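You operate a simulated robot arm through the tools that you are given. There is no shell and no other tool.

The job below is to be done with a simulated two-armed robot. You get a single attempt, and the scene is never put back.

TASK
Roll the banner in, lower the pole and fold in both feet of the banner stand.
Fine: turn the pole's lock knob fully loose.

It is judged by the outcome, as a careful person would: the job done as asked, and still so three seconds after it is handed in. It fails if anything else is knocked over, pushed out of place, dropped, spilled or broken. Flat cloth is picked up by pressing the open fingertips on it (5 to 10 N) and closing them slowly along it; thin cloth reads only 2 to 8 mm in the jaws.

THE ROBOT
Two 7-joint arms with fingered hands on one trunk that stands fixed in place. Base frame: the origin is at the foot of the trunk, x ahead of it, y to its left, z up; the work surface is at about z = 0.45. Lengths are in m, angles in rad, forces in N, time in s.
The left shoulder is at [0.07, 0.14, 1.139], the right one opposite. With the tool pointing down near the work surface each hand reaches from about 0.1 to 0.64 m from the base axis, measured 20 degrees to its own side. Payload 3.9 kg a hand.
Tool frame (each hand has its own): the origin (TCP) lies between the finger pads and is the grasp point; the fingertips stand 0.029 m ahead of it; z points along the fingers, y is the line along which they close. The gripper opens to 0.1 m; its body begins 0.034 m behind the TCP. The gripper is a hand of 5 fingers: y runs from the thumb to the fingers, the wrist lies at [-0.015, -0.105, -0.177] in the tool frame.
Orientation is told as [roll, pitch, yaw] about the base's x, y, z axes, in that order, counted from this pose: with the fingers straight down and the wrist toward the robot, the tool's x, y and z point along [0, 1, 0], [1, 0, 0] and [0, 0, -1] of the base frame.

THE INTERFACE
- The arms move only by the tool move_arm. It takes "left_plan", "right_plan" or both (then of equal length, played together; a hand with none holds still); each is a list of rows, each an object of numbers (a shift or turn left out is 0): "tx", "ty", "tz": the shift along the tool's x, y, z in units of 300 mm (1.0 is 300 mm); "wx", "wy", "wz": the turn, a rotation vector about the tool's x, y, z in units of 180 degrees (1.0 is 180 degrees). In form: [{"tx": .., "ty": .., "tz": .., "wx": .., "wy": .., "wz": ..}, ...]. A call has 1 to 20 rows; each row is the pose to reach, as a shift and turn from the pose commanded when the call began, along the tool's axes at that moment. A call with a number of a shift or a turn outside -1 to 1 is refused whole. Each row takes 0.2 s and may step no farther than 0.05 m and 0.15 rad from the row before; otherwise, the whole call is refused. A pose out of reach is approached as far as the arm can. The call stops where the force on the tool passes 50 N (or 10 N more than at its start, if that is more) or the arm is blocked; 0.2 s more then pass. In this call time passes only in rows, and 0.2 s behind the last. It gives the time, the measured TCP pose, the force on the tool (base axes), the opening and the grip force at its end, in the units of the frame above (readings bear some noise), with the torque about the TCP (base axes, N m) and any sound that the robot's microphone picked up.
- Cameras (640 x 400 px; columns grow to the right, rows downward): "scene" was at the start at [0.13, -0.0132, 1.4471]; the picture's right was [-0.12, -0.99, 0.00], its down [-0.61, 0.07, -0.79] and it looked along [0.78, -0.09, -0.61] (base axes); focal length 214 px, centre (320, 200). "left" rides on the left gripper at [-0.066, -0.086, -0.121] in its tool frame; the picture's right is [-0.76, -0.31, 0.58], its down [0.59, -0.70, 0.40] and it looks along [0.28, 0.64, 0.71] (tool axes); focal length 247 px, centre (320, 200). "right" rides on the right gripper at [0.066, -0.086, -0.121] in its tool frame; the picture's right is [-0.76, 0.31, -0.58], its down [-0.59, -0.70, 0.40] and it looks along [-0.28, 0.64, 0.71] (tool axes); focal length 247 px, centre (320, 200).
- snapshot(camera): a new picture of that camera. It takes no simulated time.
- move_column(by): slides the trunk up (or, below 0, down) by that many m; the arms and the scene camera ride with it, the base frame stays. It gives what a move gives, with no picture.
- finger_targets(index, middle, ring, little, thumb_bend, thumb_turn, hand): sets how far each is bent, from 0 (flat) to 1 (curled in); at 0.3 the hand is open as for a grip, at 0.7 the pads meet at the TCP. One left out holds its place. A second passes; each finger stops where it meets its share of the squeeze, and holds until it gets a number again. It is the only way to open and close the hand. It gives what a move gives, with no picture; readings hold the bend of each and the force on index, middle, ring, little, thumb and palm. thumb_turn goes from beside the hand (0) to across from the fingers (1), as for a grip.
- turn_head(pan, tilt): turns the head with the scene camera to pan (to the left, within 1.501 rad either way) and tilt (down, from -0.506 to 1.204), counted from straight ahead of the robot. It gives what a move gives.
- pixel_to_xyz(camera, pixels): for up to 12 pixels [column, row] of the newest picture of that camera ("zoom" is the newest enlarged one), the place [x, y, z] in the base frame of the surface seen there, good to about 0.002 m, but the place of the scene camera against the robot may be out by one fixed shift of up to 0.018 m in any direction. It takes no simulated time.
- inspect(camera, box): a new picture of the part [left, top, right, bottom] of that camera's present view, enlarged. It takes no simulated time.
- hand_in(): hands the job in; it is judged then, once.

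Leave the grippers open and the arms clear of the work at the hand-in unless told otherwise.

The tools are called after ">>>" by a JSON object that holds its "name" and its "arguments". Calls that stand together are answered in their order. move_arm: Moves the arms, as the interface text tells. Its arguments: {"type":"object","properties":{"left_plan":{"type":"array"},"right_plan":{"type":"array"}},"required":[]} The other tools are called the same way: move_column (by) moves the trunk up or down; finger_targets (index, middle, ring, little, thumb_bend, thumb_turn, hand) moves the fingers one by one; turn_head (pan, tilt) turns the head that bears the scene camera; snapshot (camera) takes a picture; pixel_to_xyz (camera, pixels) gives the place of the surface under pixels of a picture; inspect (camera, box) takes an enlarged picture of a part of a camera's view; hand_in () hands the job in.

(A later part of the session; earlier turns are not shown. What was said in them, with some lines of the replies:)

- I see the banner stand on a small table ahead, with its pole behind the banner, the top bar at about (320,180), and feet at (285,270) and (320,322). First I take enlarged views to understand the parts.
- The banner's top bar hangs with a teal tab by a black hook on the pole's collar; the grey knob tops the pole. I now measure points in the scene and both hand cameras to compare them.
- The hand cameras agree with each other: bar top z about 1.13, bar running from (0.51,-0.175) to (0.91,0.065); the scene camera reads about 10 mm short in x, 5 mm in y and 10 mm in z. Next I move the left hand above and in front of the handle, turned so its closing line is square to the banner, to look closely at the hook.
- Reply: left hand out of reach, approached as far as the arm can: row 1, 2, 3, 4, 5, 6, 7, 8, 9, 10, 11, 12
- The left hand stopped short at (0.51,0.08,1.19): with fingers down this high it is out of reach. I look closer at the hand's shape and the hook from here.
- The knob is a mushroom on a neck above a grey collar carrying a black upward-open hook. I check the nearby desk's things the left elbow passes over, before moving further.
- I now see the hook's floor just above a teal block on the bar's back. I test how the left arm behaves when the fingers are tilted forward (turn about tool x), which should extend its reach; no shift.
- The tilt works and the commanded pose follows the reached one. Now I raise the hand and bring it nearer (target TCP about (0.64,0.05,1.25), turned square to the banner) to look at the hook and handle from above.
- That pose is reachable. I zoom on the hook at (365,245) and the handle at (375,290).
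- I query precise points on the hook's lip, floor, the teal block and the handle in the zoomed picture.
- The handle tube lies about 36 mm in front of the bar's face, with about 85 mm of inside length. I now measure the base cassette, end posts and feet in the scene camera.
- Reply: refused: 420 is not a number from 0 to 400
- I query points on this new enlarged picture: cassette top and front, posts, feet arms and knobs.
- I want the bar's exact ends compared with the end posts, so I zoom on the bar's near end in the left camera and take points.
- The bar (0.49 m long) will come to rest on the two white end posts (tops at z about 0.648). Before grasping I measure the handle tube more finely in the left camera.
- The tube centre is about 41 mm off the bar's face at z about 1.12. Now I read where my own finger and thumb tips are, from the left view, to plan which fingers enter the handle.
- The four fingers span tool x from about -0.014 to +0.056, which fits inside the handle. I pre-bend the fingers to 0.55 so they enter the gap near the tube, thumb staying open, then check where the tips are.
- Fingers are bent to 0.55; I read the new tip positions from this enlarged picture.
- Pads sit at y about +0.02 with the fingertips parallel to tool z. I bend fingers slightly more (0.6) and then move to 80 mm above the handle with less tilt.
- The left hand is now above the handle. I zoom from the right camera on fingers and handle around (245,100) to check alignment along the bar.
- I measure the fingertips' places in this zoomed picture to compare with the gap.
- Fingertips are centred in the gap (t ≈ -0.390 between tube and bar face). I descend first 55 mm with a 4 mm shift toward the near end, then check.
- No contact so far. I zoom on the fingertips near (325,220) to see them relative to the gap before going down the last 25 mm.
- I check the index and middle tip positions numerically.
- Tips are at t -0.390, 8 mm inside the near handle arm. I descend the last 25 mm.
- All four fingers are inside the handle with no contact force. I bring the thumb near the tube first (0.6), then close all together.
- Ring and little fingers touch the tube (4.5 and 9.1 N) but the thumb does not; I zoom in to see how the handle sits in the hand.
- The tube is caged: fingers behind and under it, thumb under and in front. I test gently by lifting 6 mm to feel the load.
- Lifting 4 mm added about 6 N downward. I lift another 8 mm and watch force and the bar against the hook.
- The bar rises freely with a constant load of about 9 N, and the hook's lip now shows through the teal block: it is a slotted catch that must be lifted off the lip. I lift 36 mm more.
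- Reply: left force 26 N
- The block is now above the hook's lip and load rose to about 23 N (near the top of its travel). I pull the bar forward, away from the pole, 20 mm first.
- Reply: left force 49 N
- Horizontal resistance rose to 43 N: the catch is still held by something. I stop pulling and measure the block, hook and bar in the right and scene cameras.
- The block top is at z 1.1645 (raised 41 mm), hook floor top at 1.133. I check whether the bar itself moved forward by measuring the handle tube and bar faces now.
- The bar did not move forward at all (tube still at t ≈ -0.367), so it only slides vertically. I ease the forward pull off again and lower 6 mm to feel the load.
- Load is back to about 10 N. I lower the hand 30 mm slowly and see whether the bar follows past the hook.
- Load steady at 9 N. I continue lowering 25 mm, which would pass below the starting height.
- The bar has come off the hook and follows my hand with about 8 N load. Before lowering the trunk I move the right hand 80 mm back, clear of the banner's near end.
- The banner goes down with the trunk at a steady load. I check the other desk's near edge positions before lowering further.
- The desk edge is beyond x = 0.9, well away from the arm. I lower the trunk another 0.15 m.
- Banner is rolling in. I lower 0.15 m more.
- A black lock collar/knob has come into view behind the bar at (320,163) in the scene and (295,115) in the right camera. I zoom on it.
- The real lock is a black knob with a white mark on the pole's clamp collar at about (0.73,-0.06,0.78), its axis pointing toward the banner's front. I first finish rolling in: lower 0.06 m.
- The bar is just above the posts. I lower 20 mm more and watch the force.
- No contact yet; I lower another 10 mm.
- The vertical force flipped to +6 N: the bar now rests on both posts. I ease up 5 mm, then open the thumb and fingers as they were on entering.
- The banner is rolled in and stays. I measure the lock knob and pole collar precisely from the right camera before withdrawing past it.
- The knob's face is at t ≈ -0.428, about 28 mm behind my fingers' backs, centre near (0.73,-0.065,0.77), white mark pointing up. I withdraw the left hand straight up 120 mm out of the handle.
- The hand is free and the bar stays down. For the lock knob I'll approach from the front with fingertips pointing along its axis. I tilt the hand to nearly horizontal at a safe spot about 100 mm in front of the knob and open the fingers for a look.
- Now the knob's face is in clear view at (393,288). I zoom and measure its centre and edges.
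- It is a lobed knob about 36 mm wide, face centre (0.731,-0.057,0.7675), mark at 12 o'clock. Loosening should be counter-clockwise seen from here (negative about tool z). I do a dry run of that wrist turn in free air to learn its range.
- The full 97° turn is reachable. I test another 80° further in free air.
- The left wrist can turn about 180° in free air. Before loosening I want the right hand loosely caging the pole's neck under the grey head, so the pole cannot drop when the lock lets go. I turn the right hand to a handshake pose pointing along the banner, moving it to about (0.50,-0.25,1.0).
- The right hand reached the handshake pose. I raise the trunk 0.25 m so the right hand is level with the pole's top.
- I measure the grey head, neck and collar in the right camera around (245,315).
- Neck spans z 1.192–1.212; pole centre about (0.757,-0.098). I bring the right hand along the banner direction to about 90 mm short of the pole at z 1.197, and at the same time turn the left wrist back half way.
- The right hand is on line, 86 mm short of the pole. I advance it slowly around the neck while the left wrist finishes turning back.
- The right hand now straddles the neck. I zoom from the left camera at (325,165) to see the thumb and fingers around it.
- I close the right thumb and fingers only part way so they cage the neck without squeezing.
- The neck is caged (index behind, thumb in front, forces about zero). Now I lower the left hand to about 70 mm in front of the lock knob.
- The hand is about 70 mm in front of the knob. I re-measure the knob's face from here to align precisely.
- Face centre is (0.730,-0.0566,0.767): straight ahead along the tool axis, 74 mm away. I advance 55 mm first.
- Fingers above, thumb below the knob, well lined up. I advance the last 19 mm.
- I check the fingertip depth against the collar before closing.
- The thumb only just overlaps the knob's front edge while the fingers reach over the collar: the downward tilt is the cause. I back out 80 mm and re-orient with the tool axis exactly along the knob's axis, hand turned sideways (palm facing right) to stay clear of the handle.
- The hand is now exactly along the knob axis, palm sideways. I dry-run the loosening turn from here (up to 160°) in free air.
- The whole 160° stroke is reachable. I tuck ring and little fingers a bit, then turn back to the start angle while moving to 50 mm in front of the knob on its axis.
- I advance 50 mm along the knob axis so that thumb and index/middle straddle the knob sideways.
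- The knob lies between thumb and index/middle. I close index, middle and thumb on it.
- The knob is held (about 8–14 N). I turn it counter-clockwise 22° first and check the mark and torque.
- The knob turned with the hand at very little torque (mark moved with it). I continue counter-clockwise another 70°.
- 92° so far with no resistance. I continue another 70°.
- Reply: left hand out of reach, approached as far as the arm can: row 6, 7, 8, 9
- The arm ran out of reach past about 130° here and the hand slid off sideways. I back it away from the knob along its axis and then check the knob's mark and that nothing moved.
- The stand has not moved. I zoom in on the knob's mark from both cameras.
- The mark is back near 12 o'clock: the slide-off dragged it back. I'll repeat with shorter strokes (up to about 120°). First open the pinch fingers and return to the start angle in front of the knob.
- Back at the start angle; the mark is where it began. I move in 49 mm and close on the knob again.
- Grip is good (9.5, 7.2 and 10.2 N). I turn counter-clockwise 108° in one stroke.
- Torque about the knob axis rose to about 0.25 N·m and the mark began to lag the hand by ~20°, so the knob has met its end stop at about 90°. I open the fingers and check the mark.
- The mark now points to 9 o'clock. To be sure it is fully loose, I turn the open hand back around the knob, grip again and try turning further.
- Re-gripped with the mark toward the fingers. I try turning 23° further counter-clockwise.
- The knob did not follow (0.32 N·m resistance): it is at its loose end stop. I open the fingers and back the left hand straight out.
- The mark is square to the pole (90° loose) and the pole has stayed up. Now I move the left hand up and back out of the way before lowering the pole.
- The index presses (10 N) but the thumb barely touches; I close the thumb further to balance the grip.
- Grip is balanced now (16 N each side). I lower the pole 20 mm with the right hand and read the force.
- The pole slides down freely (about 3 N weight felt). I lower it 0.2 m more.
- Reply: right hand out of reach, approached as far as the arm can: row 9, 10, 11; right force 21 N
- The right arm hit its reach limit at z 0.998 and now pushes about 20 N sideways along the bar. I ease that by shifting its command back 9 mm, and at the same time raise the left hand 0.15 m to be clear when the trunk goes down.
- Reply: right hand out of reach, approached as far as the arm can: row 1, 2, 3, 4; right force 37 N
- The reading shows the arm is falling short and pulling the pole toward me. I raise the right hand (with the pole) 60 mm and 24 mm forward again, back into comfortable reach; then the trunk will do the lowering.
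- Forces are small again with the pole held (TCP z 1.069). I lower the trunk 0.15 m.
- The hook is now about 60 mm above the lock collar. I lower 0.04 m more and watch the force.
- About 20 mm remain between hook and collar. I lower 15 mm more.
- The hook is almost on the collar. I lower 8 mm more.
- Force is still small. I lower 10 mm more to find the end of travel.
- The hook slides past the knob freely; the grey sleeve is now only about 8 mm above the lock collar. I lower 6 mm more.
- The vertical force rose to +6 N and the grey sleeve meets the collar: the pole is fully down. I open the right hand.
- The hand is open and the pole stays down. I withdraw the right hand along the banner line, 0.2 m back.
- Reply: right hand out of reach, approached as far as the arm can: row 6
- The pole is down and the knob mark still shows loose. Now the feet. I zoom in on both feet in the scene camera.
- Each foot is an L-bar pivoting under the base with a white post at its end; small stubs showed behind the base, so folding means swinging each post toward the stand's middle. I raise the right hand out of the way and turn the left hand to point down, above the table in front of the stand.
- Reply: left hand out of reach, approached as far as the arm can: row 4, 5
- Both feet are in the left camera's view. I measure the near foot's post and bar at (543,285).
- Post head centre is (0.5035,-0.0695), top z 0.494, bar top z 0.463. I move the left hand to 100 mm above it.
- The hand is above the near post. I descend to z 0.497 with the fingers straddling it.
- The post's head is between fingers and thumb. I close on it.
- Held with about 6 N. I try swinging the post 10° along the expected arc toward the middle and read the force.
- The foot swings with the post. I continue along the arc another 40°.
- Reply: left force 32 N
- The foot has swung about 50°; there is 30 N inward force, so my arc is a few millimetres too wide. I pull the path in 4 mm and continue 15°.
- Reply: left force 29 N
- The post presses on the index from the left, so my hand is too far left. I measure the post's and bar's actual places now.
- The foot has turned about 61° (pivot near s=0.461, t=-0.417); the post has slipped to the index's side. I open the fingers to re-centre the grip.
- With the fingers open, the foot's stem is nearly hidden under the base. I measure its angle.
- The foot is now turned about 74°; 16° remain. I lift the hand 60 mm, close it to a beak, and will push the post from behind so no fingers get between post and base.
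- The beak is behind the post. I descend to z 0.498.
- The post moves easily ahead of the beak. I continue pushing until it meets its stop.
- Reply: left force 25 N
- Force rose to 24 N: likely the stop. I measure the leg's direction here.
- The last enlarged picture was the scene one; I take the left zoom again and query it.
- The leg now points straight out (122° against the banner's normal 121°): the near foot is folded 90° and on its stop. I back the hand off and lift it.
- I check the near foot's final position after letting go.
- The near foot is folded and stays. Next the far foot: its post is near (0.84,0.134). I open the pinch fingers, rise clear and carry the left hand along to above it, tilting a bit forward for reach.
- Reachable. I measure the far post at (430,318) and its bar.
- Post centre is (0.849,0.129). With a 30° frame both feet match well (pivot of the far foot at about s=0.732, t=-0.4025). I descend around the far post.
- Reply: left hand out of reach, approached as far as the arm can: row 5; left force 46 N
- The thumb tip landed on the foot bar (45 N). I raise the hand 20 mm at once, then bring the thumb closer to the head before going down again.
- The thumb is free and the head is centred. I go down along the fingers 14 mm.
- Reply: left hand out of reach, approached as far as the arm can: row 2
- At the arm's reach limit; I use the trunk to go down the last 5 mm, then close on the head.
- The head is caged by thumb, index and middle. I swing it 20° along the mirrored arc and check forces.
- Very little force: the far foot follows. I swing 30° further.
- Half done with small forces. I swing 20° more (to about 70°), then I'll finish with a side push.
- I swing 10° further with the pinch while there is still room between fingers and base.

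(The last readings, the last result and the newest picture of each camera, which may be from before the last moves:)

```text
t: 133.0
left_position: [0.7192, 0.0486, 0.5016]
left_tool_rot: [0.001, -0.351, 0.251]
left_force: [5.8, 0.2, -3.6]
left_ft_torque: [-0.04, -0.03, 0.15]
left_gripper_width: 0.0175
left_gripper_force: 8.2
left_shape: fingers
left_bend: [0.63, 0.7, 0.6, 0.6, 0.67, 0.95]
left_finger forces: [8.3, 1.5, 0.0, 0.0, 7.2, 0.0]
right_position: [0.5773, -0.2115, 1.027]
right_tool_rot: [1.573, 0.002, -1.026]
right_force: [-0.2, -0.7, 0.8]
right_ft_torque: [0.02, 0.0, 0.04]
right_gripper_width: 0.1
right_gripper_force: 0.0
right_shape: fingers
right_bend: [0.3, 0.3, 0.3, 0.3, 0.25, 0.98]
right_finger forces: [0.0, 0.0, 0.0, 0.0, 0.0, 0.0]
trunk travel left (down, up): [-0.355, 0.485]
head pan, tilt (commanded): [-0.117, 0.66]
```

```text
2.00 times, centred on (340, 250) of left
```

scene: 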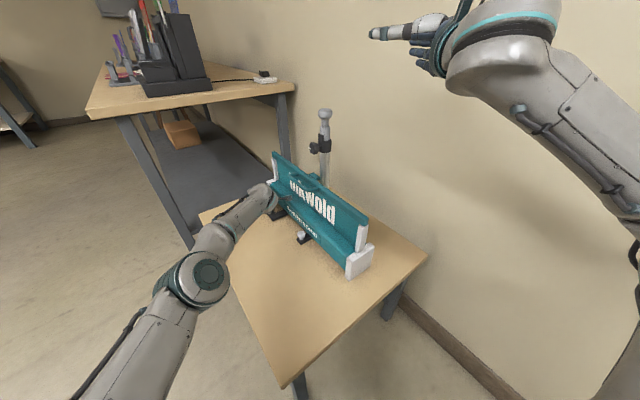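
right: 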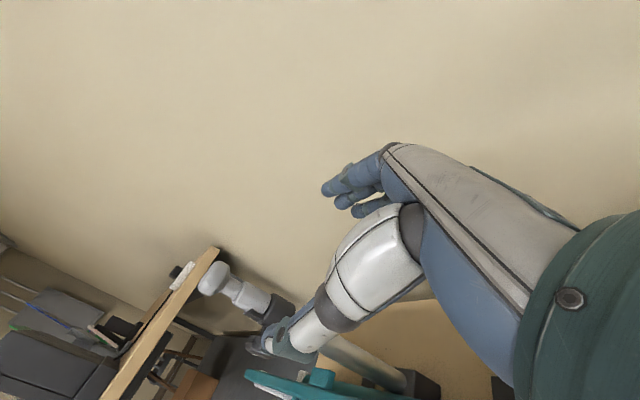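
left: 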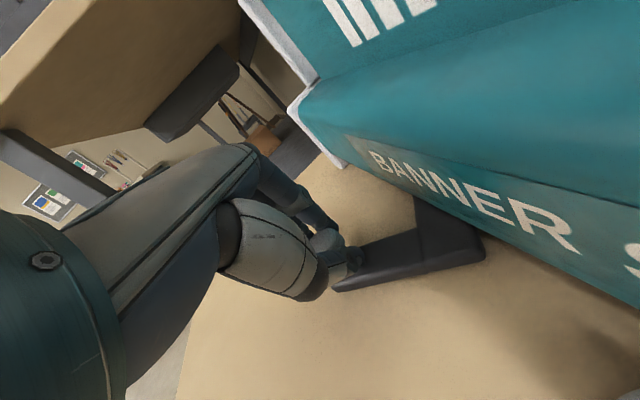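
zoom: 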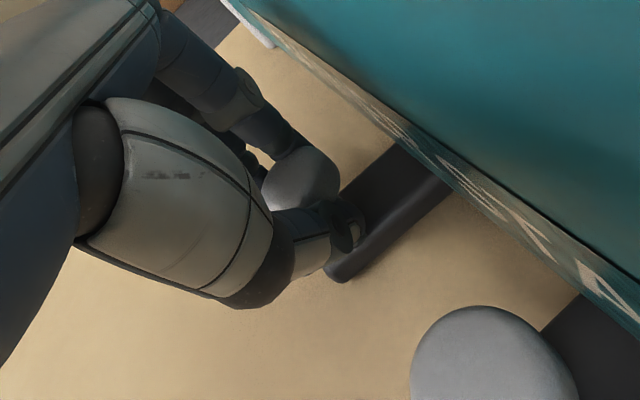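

Still easy. I take the last 10° with the pinch, watching the force.

>>> {"name": "move_arm", "arguments": {"left_plan": [{"tx": -0.015, "ty": -0.008, "tz": -0.003}, {"tx": -0.029, "ty": -0.0153, "tz": -0.0054}, {"tx": -0.044, "ty": -0.022, "tz": -0.008}]}}

>>> {"name": "inspect", "arguments": {"camera": "left", "box": [230, 150, 450, 350]}}

>>> {"name": "pixel_to_xyz", "arguments": {"camera": "zoom", "pixels": [[380, 230], [340, 275], [420, 190], [400, 160], [360, 210], [430, 175], [350, 270], [300, 180]]}}

```text
t: 133.8
left_position: [0.7154, 0.0363, 0.502]
left_tool_rot: [0.001, -0.353, 0.256]
left_force: [6.7, 10.0, -2.0]
left_ft_torque: [0.11, -0.07, 0.22]
left_gripper_width: 0.0179
left_gripper_force: 9.0
left_shape: fingers
left_bend: [0.61, 0.69, 0.6, 0.6, 0.67, 0.97]
left_finger forces: [9.1, 4.6, 0.0, 0.0, 4.1, 0.0]
right_position: [0.5768, -0.2107, 1.0284]
right_tool_rot: [1.572, 0.003, -1.022]
right_force: [0.7, -0.4, -0.1]
right_ft_torque: [0.0, 0.01, 0.02]
right_gripper_width: 0.1003
right_gripper_force: 0.0
right_shape: fingers
right_bend: [0.3, 0.3, 0.3, 0.3, 0.25, 0.98]
right_finger forces: [0.0, 0.0, 0.1, 0.0, 0.0, 0.0]
trunk travel left (down, up): [-0.355, 0.485]
head pan, tilt (commanded): [-0.117, 0.66]
```

```text
2.00 times, centred on (340, 250) of left
```

zoom: 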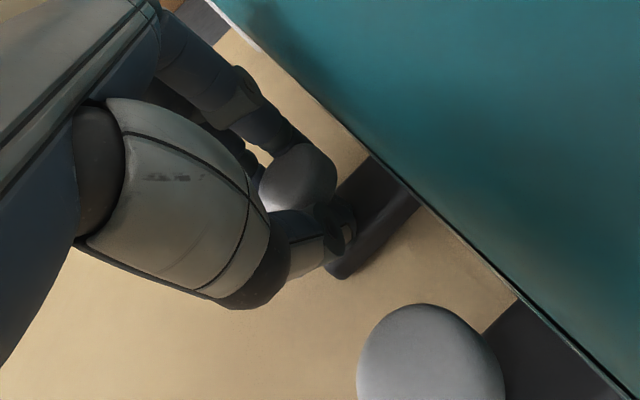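

```text
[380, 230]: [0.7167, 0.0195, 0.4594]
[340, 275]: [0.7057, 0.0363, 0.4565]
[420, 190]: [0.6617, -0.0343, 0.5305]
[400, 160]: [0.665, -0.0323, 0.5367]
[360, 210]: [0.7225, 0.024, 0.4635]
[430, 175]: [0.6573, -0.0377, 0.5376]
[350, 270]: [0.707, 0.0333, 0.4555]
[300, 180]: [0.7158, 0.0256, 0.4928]
```

The leg points at about 123° (120° is fully in). I release, lift, and will give a final nudge with the closed hand from the left side.

>>> {"name": "finger_targets", "arguments": {"hand": "left", "index": 0.42, "middle": 0.42, "thumb_bend": 0.5}}

>>> {"name": "move_arm", "arguments": {"left_plan": [{"ty": 0.034, "tz": -0.094}, {"ty": 0.069, "tz": -0.188}]}}

>>> {"name": "snapshot", "arguments": {"camera": "left"}}

```text
t: 134.8
left_position: [0.7165, 0.0336, 0.5015]
left_tool_rot: [0.003, -0.352, 0.252]
left_force: [-0.3, 0.7, 0.2]
left_ft_torque: [0.0, -0.02, -0.02]
left_gripper_width: 0.0595
left_gripper_force: 0.0
left_shape: fingers
left_bend: [0.42, 0.42, 0.6, 0.6, 0.5, 0.99]
left_finger forces: [0.0, 0.0, 0.0, 0.1, 0.1, 0.0]
right_position: [0.5769, -0.2119, 1.0288]
right_tool_rot: [1.573, 0.001, -1.024]
right_force: [0.6, 0.3, -0.7]
right_ft_torque: [-0.03, 0.01, -0.03]
right_gripper_width: 0.1001
right_gripper_force: 0.1
right_shape: fingers
right_bend: [0.3, 0.3, 0.3, 0.3, 0.25, 0.98]
right_finger forces: [0.1, 0.1, 0.1, 0.0, 0.1, 0.1]
trunk travel left (down, up): [-0.355, 0.485]
head pan, tilt (commanded): [-0.117, 0.66]
```

```text
t: 135.4
left_position: [0.7145, 0.0356, 0.5606]
left_tool_rot: [0.002, -0.352, 0.25]
left_force: [-0.3, 0.0, 0.9]
left_ft_torque: [0.03, 0.0, -0.02]
left_gripper_width: 0.0596
left_gripper_force: 0.0
left_shape: fingers
left_bend: [0.42, 0.42, 0.6, 0.6, 0.5, 0.99]
left_finger forces: [0.1, 0.0, 0.0, 0.1, 0.0, 0.0]
right_position: [0.5765, -0.2117, 1.0293]
right_tool_rot: [1.571, 0.002, -1.024]
right_force: [0.1, 0.2, -0.6]
right_ft_torque: [0.01, 0.02, 0.0]
right_gripper_width: 0.1002
right_gripper_force: 0.0
right_shape: fingers
right_bend: [0.3, 0.3, 0.3, 0.3, 0.25, 0.98]
right_finger forces: [0.0, 0.0, 0.1, 0.0, 0.1, 0.0]
trunk travel left (down, up): [-0.355, 0.485]
head pan, tilt (commanded): [-0.117, 0.66]
```

```text
taken
```

left: 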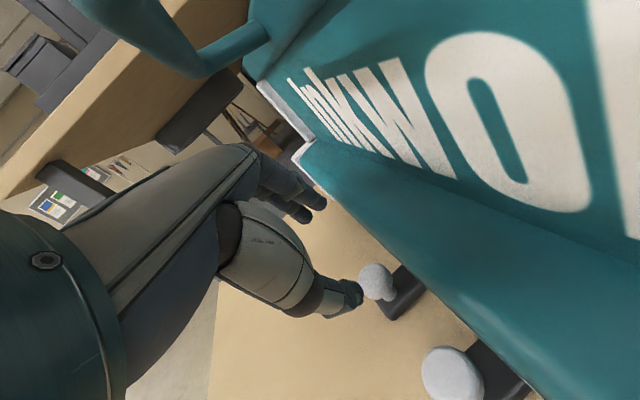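

Both posts now stand side by side in front of the base. I measure both to judge how far the far foot still has to go.

>>> {"name": "inspect", "arguments": {"camera": "left", "box": [340, 240, 540, 400]}}

>>> {"name": "pixel_to_xyz", "arguments": {"camera": "zoom", "pixels": [[110, 80], [90, 85], [130, 75], [150, 180], [175, 160], [220, 110], [240, 90], [130, 120], [350, 340], [330, 330], [380, 350], [200, 135]]}}

```text
2.50 times, centred on (440, 320) of left
```

zoom: 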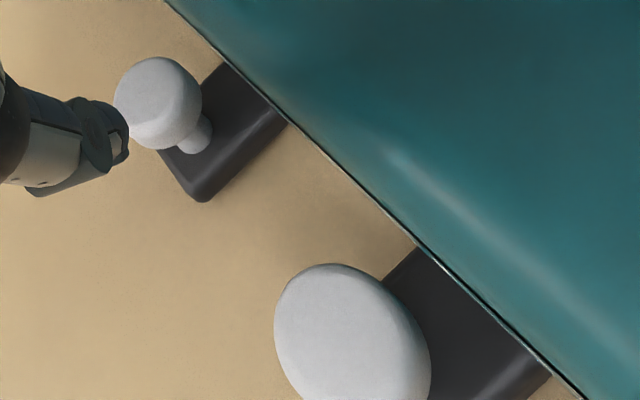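

```text
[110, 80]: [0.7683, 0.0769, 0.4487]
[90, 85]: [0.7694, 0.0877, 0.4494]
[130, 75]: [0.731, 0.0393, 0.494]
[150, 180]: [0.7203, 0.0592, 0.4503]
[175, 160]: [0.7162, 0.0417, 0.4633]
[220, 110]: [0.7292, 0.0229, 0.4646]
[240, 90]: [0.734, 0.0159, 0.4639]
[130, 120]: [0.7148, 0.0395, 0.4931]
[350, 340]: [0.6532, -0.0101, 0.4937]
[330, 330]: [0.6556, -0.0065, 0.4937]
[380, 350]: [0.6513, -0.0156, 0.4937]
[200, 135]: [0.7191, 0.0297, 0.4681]
```

I query the leg edges and the head more exactly.

>>> {"name": "pixel_to_xyz", "arguments": {"camera": "zoom", "pixels": [[200, 188], [222, 165], [245, 143], [268, 122], [155, 90], [140, 70], [170, 90], [140, 110], [225, 75], [212, 92], [450, 370], [490, 330]]}}

```text
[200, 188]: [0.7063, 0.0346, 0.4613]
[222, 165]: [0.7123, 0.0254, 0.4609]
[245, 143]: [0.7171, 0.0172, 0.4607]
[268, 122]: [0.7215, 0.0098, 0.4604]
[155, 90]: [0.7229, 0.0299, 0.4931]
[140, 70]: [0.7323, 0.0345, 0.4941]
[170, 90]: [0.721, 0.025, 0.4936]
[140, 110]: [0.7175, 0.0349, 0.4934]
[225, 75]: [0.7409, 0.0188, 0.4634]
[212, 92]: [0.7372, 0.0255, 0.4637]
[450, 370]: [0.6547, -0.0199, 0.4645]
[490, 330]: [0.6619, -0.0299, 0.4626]
```

The far leg's edge points at 121.5° — practically fully folded, mirroring the near one. For certainty I make a closed beak and nudge the post gently from its left side against the stop.

>>> {"name": "move_arm", "arguments": {"left_plan": [{"tx": 0.06, "ty": 0.01}, {"tx": 0.125, "ty": 0.02}]}}

>>> {"name": "finger_targets", "arguments": {"hand": "left", "index": 0.7, "middle": 0.7, "ring": 0.7, "little": 0.7, "thumb_bend": 0.68}}

>>> {"name": "move_arm", "arguments": {"left_plan": [{"ty": -0.024, "tz": 0.065}, {"ty": -0.048, "tz": 0.13}, {"ty": -0.07, "tz": 0.19}]}}

>>> {"name": "snapshot", "arguments": {"camera": "left"}}

```text
t: 136.0
left_position: [0.7098, 0.0741, 0.5641]
left_tool_rot: [0.0, -0.352, 0.252]
left_force: [-0.2, 0.8, -0.3]
left_ft_torque: [-0.01, 0.01, 0.04]
left_gripper_width: 0.0597
left_gripper_force: 0.0
left_shape: fingers
left_bend: [0.42, 0.42, 0.6, 0.6, 0.5, 0.99]
left_finger forces: [0.0, 0.0, 0.0, 0.0, 0.0, 0.1]
right_position: [0.5771, -0.2114, 1.029]
right_tool_rot: [1.574, 0.003, -1.025]
right_force: [1.6, 0.4, 0.3]
right_ft_torque: [0.0, 0.02, 0.0]
right_gripper_width: 0.1
right_gripper_force: 0.1
right_shape: fingers
right_bend: [0.3, 0.3, 0.3, 0.3, 0.25, 0.98]
right_finger forces: [0.0, 0.0, 0.1, 0.0, 0.0, 0.1]
trunk travel left (down, up): [-0.355, 0.485]
head pan, tilt (commanded): [-0.117, 0.66]
```

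```text
t: 137.0
left_position: [0.7113, 0.0725, 0.5641]
left_tool_rot: [0.0, -0.352, 0.251]
left_force: [0.9, 0.0, 0.6]
left_ft_torque: [0.04, 0.0, -0.01]
left_gripper_width: 0.004
left_gripper_force: 0.0
left_shape: fingers
left_bend: [0.7, 0.7, 0.7, 0.7, 0.68, 0.99]
left_finger forces: [0.0, 0.0, 0.1, 0.1, 0.1, 0.0]
right_position: [0.5759, -0.2108, 1.028]
right_tool_rot: [1.573, 0.002, -1.025]
right_force: [-0.3, 0.2, -0.5]
right_ft_torque: [0.01, -0.01, -0.01]
right_gripper_width: 0.1
right_gripper_force: 0.0
right_shape: fingers
right_bend: [0.3, 0.3, 0.3, 0.3, 0.25, 0.98]
right_finger forces: [0.0, 0.1, 0.1, 0.0, 0.0, 0.1]
trunk travel left (down, up): [-0.355, 0.485]
head pan, tilt (commanded): [-0.117, 0.66]
```

```text
t: 137.8
left_position: [0.7113, 0.0707, 0.5039]
left_tool_rot: [-0.001, -0.352, 0.25]
left_force: [-0.6, -0.3, -0.2]
left_ft_torque: [-0.01, -0.01, 0.01]
left_gripper_width: 0.004
left_gripper_force: 0.2
left_shape: fingers
left_bend: [0.7, 0.7, 0.7, 0.7, 0.68, 0.99]
left_finger forces: [0.1, 0.0, 0.1, 0.0, 0.0, 0.1]
right_position: [0.5767, -0.2119, 1.0286]
right_tool_rot: [1.572, 0.001, -1.024]
right_force: [0.3, -1.0, -0.6]
right_ft_torque: [-0.03, -0.02, -0.03]
right_gripper_width: 0.1002
right_gripper_force: 0.0
right_shape: fingers
right_bend: [0.3, 0.3, 0.3, 0.3, 0.25, 0.98]
right_finger forces: [0.0, 0.1, 0.1, 0.1, 0.1, 0.1]
trunk travel left (down, up): [-0.355, 0.485]
head pan, tilt (commanded): [-0.117, 0.66]
```

```text
taken
```

left: 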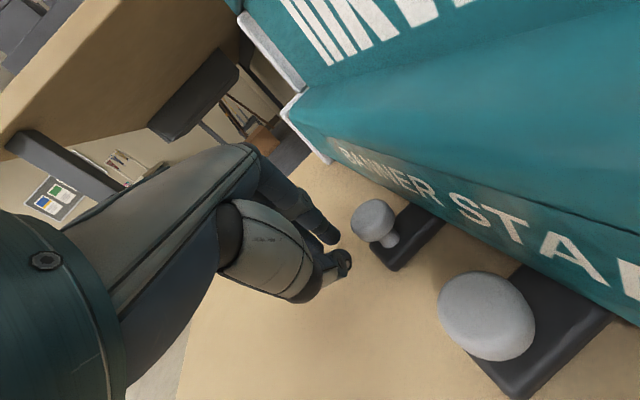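

The beak is left of the far post. I push 16 mm to the right, watching the force.

>>> {"name": "move_arm", "arguments": {"left_plan": [{"tx": -0.0125, "ty": -0.005, "tz": -0.002}, {"tx": -0.025, "ty": -0.01, "tz": -0.004}, {"tx": -0.0375, "ty": -0.015, "tz": -0.0055}, {"tx": -0.05, "ty": -0.02, "tz": -0.007}]}}

```text
t: 138.8
left_position: [0.7094, 0.0545, 0.5028]
left_tool_rot: [0.002, -0.352, 0.253]
left_force: [0.8, 1.7, 0.3]
left_ft_torque: [0.02, -0.01, 0.03]
left_gripper_width: 0.0043
left_gripper_force: 1.0
left_shape: fingers
left_bend: [0.7, 0.7, 0.7, 0.7, 0.68, 0.99]
left_finger forces: [1.5, 0.0, 0.1, 0.1, 0.0, 0.0]
right_position: [0.5757, -0.2117, 1.0298]
right_tool_rot: [1.573, 0.001, -1.023]
right_force: [0.2, 0.5, 0.0]
right_ft_torque: [0.0, 0.04, -0.05]
right_gripper_width: 0.1003
right_gripper_force: 0.0
right_shape: fingers
right_bend: [0.3, 0.3, 0.3, 0.3, 0.25, 0.98]
right_finger forces: [0.1, 0.0, 0.1, 0.0, 0.0, 0.2]
trunk travel left (down, up): [-0.355, 0.485]
head pan, tilt (commanded): [-0.117, 0.66]
```

Light touch now (1.5 N on the index). I push 5 mm more.

>>> {"name": "move_arm", "arguments": {"left_plan": [{"tx": -0.008, "ty": -0.003, "tz": -0.001}, {"tx": -0.016, "ty": -0.006, "tz": -0.002}]}}

>>> {"name": "inspect", "arguments": {"camera": "left", "box": [300, 170, 500, 330]}}

```text
t: 139.4
left_position: [0.7093, 0.0529, 0.5027]
left_tool_rot: [0.003, -0.352, 0.257]
left_force: [-2.4, 13.8, -0.2]
left_ft_torque: [0.22, 0.01, 0.2]
left_gripper_width: 0.0048
left_gripper_force: 6.8
left_shape: fingers
left_bend: [0.69, 0.7, 0.7, 0.7, 0.68, 0.99]
left_finger forces: [13.5, 0.0, 0.1, 0.0, 0.0, 0.0]
right_position: [0.5774, -0.2094, 1.0286]
right_tool_rot: [1.574, -0.001, -1.023]
right_force: [0.3, 1.4, -0.2]
right_ft_torque: [0.01, 0.0, 0.03]
right_gripper_width: 0.1003
right_gripper_force: 0.1
right_shape: fingers
right_bend: [0.3, 0.3, 0.3, 0.3, 0.25, 0.98]
right_finger forces: [0.0, 0.0, 0.0, 0.0, 0.0, 0.0]
trunk travel left (down, up): [-0.355, 0.485]
head pan, tilt (commanded): [-0.117, 0.66]
```

```text
2.50 times, centred on (400, 250) of left
```

zoom: 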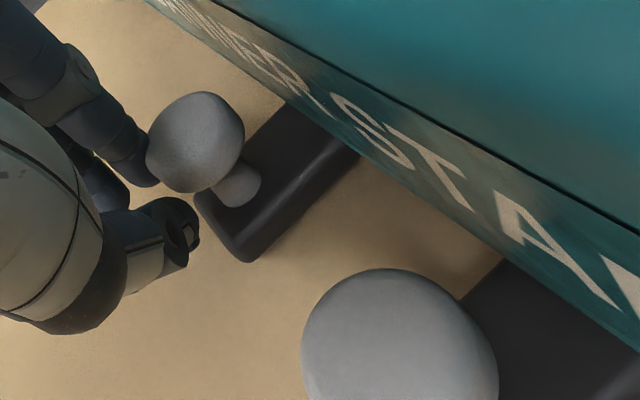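

13.8 N with no further travel: the far foot is at its stop. I back off to the left and lift the hand well clear, opening it.

>>> {"name": "move_arm", "arguments": {"left_plan": [{"tx": 0.08, "ty": 0.01}, {"tx": 0.1, "ty": 0.02, "tz": -0.12}, {"tx": 0.1, "ty": 0.06, "tz": -0.25}, {"tx": 0.1, "ty": 0.09, "tz": -0.38}, {"tx": 0.1, "ty": 0.12, "tz": -0.52}]}}

>>> {"name": "finger_targets", "arguments": {"hand": "left", "index": 0.3, "middle": 0.3, "ring": 0.3, "little": 0.3, "thumb_bend": 0.3}}

>>> {"name": "snapshot", "arguments": {"camera": "left"}}

>>> {"name": "snapshot", "arguments": {"camera": "scene"}}

```text
t: 140.6
left_position: [0.6774, 0.0727, 0.6624]
left_tool_rot: [0.001, -0.353, 0.251]
left_force: [0.3, -0.5, 0.5]
left_ft_torque: [-0.02, 0.01, 0.05]
left_gripper_width: 0.0041
left_gripper_force: 0.0
left_shape: fingers
left_bend: [0.7, 0.7, 0.7, 0.7, 0.68, 0.99]
left_finger forces: [0.0, 0.1, 0.0, 0.0, 0.1, 0.0]
right_position: [0.5757, -0.2112, 1.0285]
right_tool_rot: [1.572, 0.003, -1.025]
right_force: [-0.3, 0.4, -1.0]
right_ft_torque: [0.04, 0.03, 0.01]
right_gripper_width: 0.0999
right_gripper_force: 0.1
right_shape: fingers
right_bend: [0.3, 0.3, 0.3, 0.3, 0.25, 0.98]
right_finger forces: [0.0, 0.0, 0.0, 0.1, 0.0, 0.0]
trunk travel left (down, up): [-0.355, 0.485]
head pan, tilt (commanded): [-0.117, 0.66]
```

```text
t: 141.6
left_position: [0.6776, 0.0734, 0.6622]
left_tool_rot: [0.001, -0.353, 0.252]
left_force: [0.1, 0.8, 0.0]
left_ft_torque: [0.01, 0.0, -0.02]
left_gripper_width: 0.0984
left_gripper_force: 0.2
left_shape: fingers
left_bend: [0.3, 0.3, 0.3, 0.3, 0.3, 0.99]
left_finger forces: [0.0, 0.0, 0.0, 0.0, 0.1, 0.1]
right_position: [0.5765, -0.2111, 1.0297]
right_tool_rot: [1.574, 0.002, -1.024]
right_force: [0.2, -0.2, -0.9]
right_ft_torque: [-0.02, -0.02, 0.01]
right_gripper_width: 0.1001
right_gripper_force: 0.1
right_shape: fingers
right_bend: [0.3, 0.3, 0.3, 0.3, 0.25, 0.98]
right_finger forces: [0.0, 0.0, 0.1, 0.1, 0.1, 0.0]
trunk travel left (down, up): [-0.355, 0.485]
head pan, tilt (commanded): [-0.117, 0.66]
```

```text
taken
```

left: 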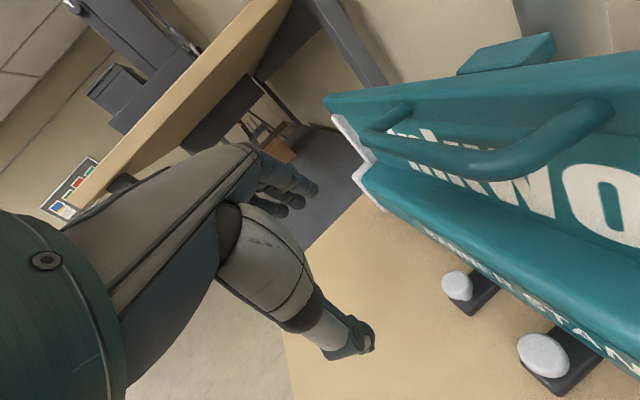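

```text
taken
```

scene: 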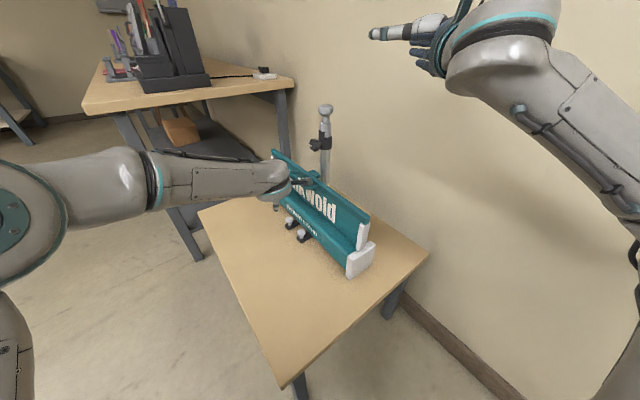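

I move the left arm well back and up, clear of the stand.

>>> {"name": "move_arm", "arguments": {"left_plan": [{"tx": 0.093, "ty": -0.046, "tz": -0.093}, {"tx": 0.185, "ty": -0.091, "tz": -0.185}, {"tx": 0.278, "ty": -0.137, "tz": -0.278}, {"tx": 0.371, "ty": -0.182, "tz": -0.371}, {"tx": 0.464, "ty": -0.228, "tz": -0.463}, {"tx": 0.556, "ty": -0.273, "tz": -0.556}, {"tx": 0.649, "ty": -0.319, "tz": -0.649}]}}

>>> {"name": "snapshot", "arguments": {"camera": "scene"}}

>>> {"name": "inspect", "arguments": {"camera": "scene", "box": [260, 90, 390, 180]}}

>>> {"name": "inspect", "arguments": {"camera": "scene", "box": [240, 150, 400, 290]}}

>>> {"name": "snapshot", "arguments": {"camera": "left"}}

```text
t: 143.2
left_position: [0.4826, 0.2243, 0.8139]
left_tool_rot: [0.001, -0.352, 0.25]
left_force: [0.2, 0.6, -0.1]
left_ft_torque: [0.01, 0.01, 0.0]
left_gripper_width: 0.0983
left_gripper_force: 0.0
left_shape: fingers
left_bend: [0.3, 0.3, 0.3, 0.3, 0.3, 0.99]
left_finger forces: [0.1, 0.0, 0.0, 0.0, 0.0, 0.0]
right_position: [0.5753, -0.2114, 1.0297]
right_tool_rot: [1.572, 0.002, -1.025]
right_force: [-0.5, -0.5, 0.1]
right_ft_torque: [0.03, 0.02, -0.01]
right_gripper_width: 0.1
right_gripper_force: 0.0
right_shape: fingers
right_bend: [0.3, 0.3, 0.3, 0.3, 0.25, 0.98]
right_finger forces: [0.0, 0.1, 0.0, 0.1, 0.1, 0.0]
trunk travel left (down, up): [-0.355, 0.485]
head pan, tilt (commanded): [-0.117, 0.66]
```

```text
taken
```

scene: 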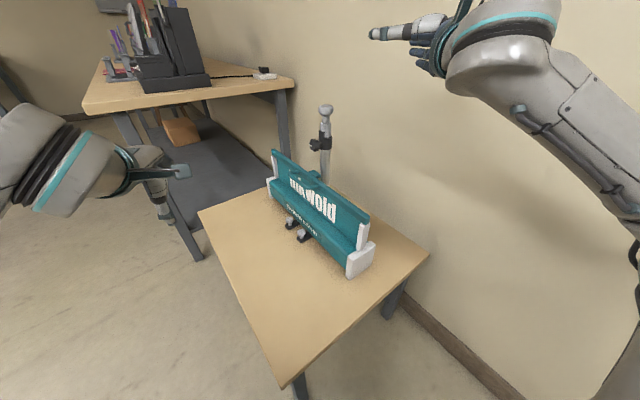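

```text
4.44 times, centred on (325, 135) of scene
```

zoom: 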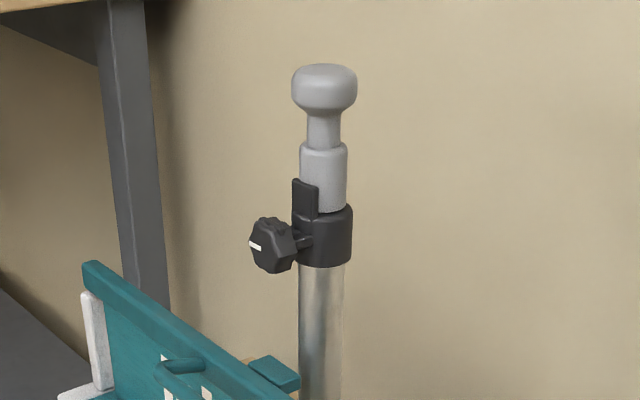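

```text
2.86 times, centred on (320, 220) of scene
```

zoom: 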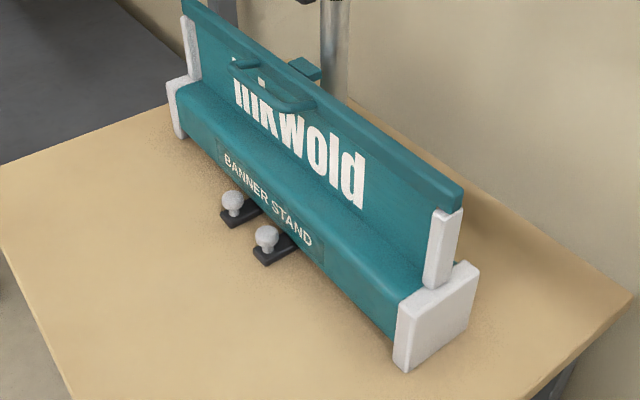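

```text
taken
```

left: 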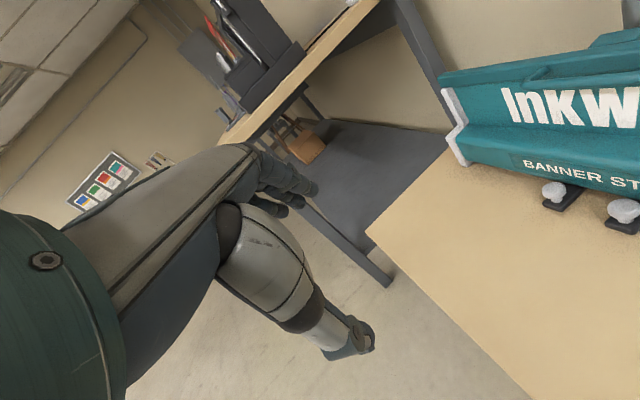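

Everything looks right: bar on the posts, both feet in, pole down, mark at 9 o'clock. I check the pole's seating more closely from the right camera.

>>> {"name": "snapshot", "arguments": {"camera": "right"}}

>>> {"name": "inspect", "arguments": {"camera": "scene", "box": [300, 95, 345, 160]}}

>>> {"name": "pixel_to_xyz", "arguments": {"camera": "zoom", "pixels": [[360, 90], [360, 130], [350, 200], [360, 230], [330, 250], [360, 270], [370, 300], [250, 285], [230, 290], [360, 70]]}}

```text
taken
```

right: 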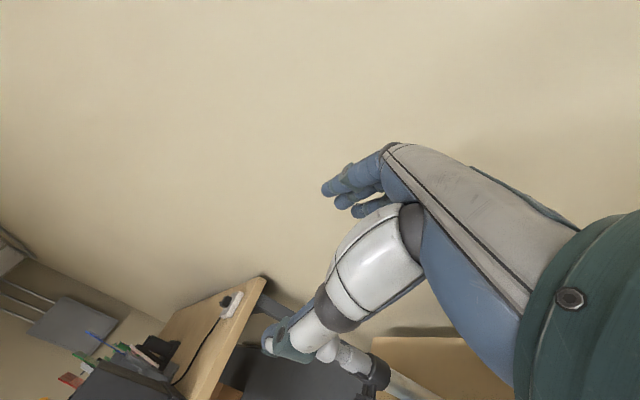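

```text
6.15 times, centred on (322, 128) of scene
```

zoom: 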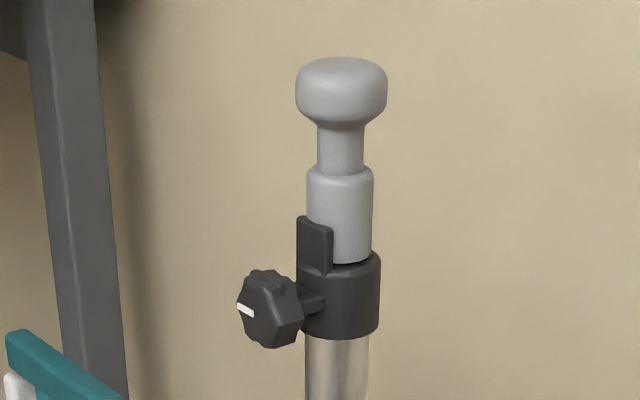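

```text
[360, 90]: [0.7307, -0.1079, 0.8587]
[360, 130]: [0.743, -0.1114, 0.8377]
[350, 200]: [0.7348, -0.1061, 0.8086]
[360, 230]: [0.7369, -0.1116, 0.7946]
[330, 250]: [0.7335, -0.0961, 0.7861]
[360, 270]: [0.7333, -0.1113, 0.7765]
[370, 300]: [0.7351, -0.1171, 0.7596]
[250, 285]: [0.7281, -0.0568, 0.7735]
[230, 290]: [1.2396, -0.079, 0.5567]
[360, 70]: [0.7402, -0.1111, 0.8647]
```

The sleeve is seated in the collar and the mark points to 9 o'clock. I raise the trunk to lift both arms clear of the work, then draw the right hand back.

>>> {"name": "move_column", "arguments": {"by": 0.25}}

>>> {"name": "move_arm", "arguments": {"right_plan": [{"tz": -0.1}, {"tz": -0.2}, {"tz": -0.3}, {"tz": -0.4}]}}

>>> {"name": "snapshot", "arguments": {"camera": "scene"}}

>>> {"name": "inspect", "arguments": {"camera": "scene", "box": [230, 130, 410, 330]}}

```text
t: 145.8
left_position: [0.4838, 0.2249, 1.0622]
left_tool_rot: [0.003, -0.35, 0.252]
left_force: [0.8, -0.3, 0.0]
left_ft_torque: [-0.01, -0.01, -0.03]
left_gripper_width: 0.0984
left_gripper_force: 0.1
left_shape: fingers
left_bend: [0.3, 0.3, 0.3, 0.3, 0.3, 0.99]
left_finger forces: [0.0, 0.0, 0.0, 0.1, 0.0, 0.0]
right_position: [0.5765, -0.2133, 1.2783]
right_tool_rot: [1.573, 0.001, -1.025]
right_force: [-0.1, 0.4, -0.5]
right_ft_torque: [0.0, -0.02, 0.02]
right_gripper_width: 0.1001
right_gripper_force: 0.1
right_shape: fingers
right_bend: [0.3, 0.3, 0.3, 0.3, 0.25, 0.98]
right_finger forces: [0.0, 0.0, 0.1, 0.0, 0.0, 0.0]
trunk travel left (down, up): [-0.605, 0.235]
head pan, tilt (commanded): [-0.117, 0.66]
```

```text
t: 146.8
left_position: [0.4826, 0.2236, 1.0627]
left_tool_rot: [0.001, -0.352, 0.251]
left_force: [-0.4, 0.6, -0.1]
left_ft_torque: [0.01, 0.02, 0.0]
left_gripper_width: 0.0982
left_gripper_force: 0.0
left_shape: fingers
left_bend: [0.3, 0.3, 0.3, 0.3, 0.3, 0.99]
left_finger forces: [0.0, 0.0, 0.1, 0.0, 0.0, 0.0]
right_position: [0.4715, -0.275, 1.2776]
right_tool_rot: [1.571, 0.002, -1.025]
right_force: [-0.2, 0.0, 0.6]
right_ft_torque: [-0.03, -0.02, 0.04]
right_gripper_width: 0.1003
right_gripper_force: 0.0
right_shape: fingers
right_bend: [0.3, 0.3, 0.3, 0.3, 0.25, 0.98]
right_finger forces: [0.0, 0.1, 0.0, 0.0, 0.1, 0.1]
trunk travel left (down, up): [-0.605, 0.235]
head pan, tilt (commanded): [-0.117, 0.66]
```

```text
taken
```

scene: 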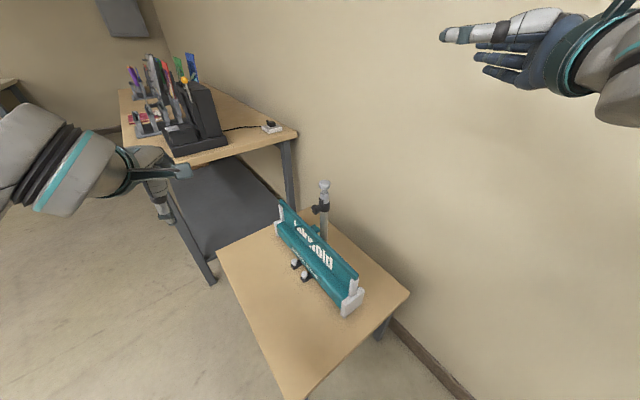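

```text
2.00 times, centred on (320, 230) of scene
```

zoom: 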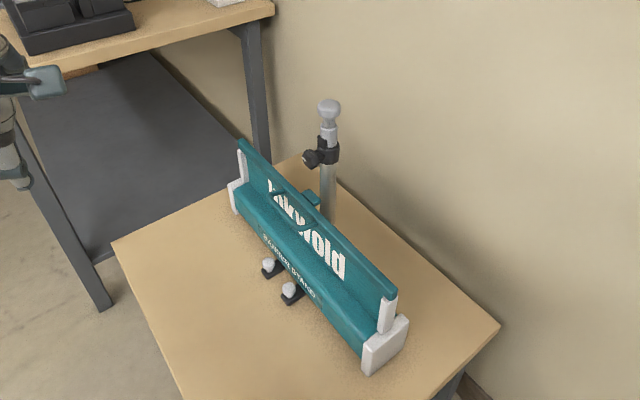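

Final state: banner rolled in with the bar on its posts, pole lowered, lock knob at its loose stop, both feet folded in, hands open and clear, nothing else disturbed. I hand the job in.

>>> {"name": "hand_in", "arguments": {}}

```text
The job is handed in.
```

The banner stand is packed down and the job is handed in; I haven't been given the verdict.

- **Banner:** unhooked by lifting the bar, then rolled in until the top bar rested on the two white end posts.
- **Lock knob:** turned about 90° counter-clockwise to its stop, with the white mark now at 9 o'clock. I re-gripped and tried to turn it further, and it would not move.
- **Pole:** lowered until the grey sleeve met the lock collar.
- **Feet:** both swung about 90° in toward the middle. Each reached a firm stop.

Four things went less than cleanly:

- On the first try at the knob, the left hand slid off and turned it back, so I repeated that stroke.
- The left thumb pressed down on the far foot's bar with about 45 N before I lifted it.
- While unhooking, I pulled the bar forward with about 43 N before finding that it only slides vertically.
- While lowering the pole, the right arm ran out of reach and pulled the pole sideways with about 37 N.

None of these left visible damage. The parts of the stand I re-measured were where they started, and the other desk looked undisturbed. Both hands are open and clear of the stand.
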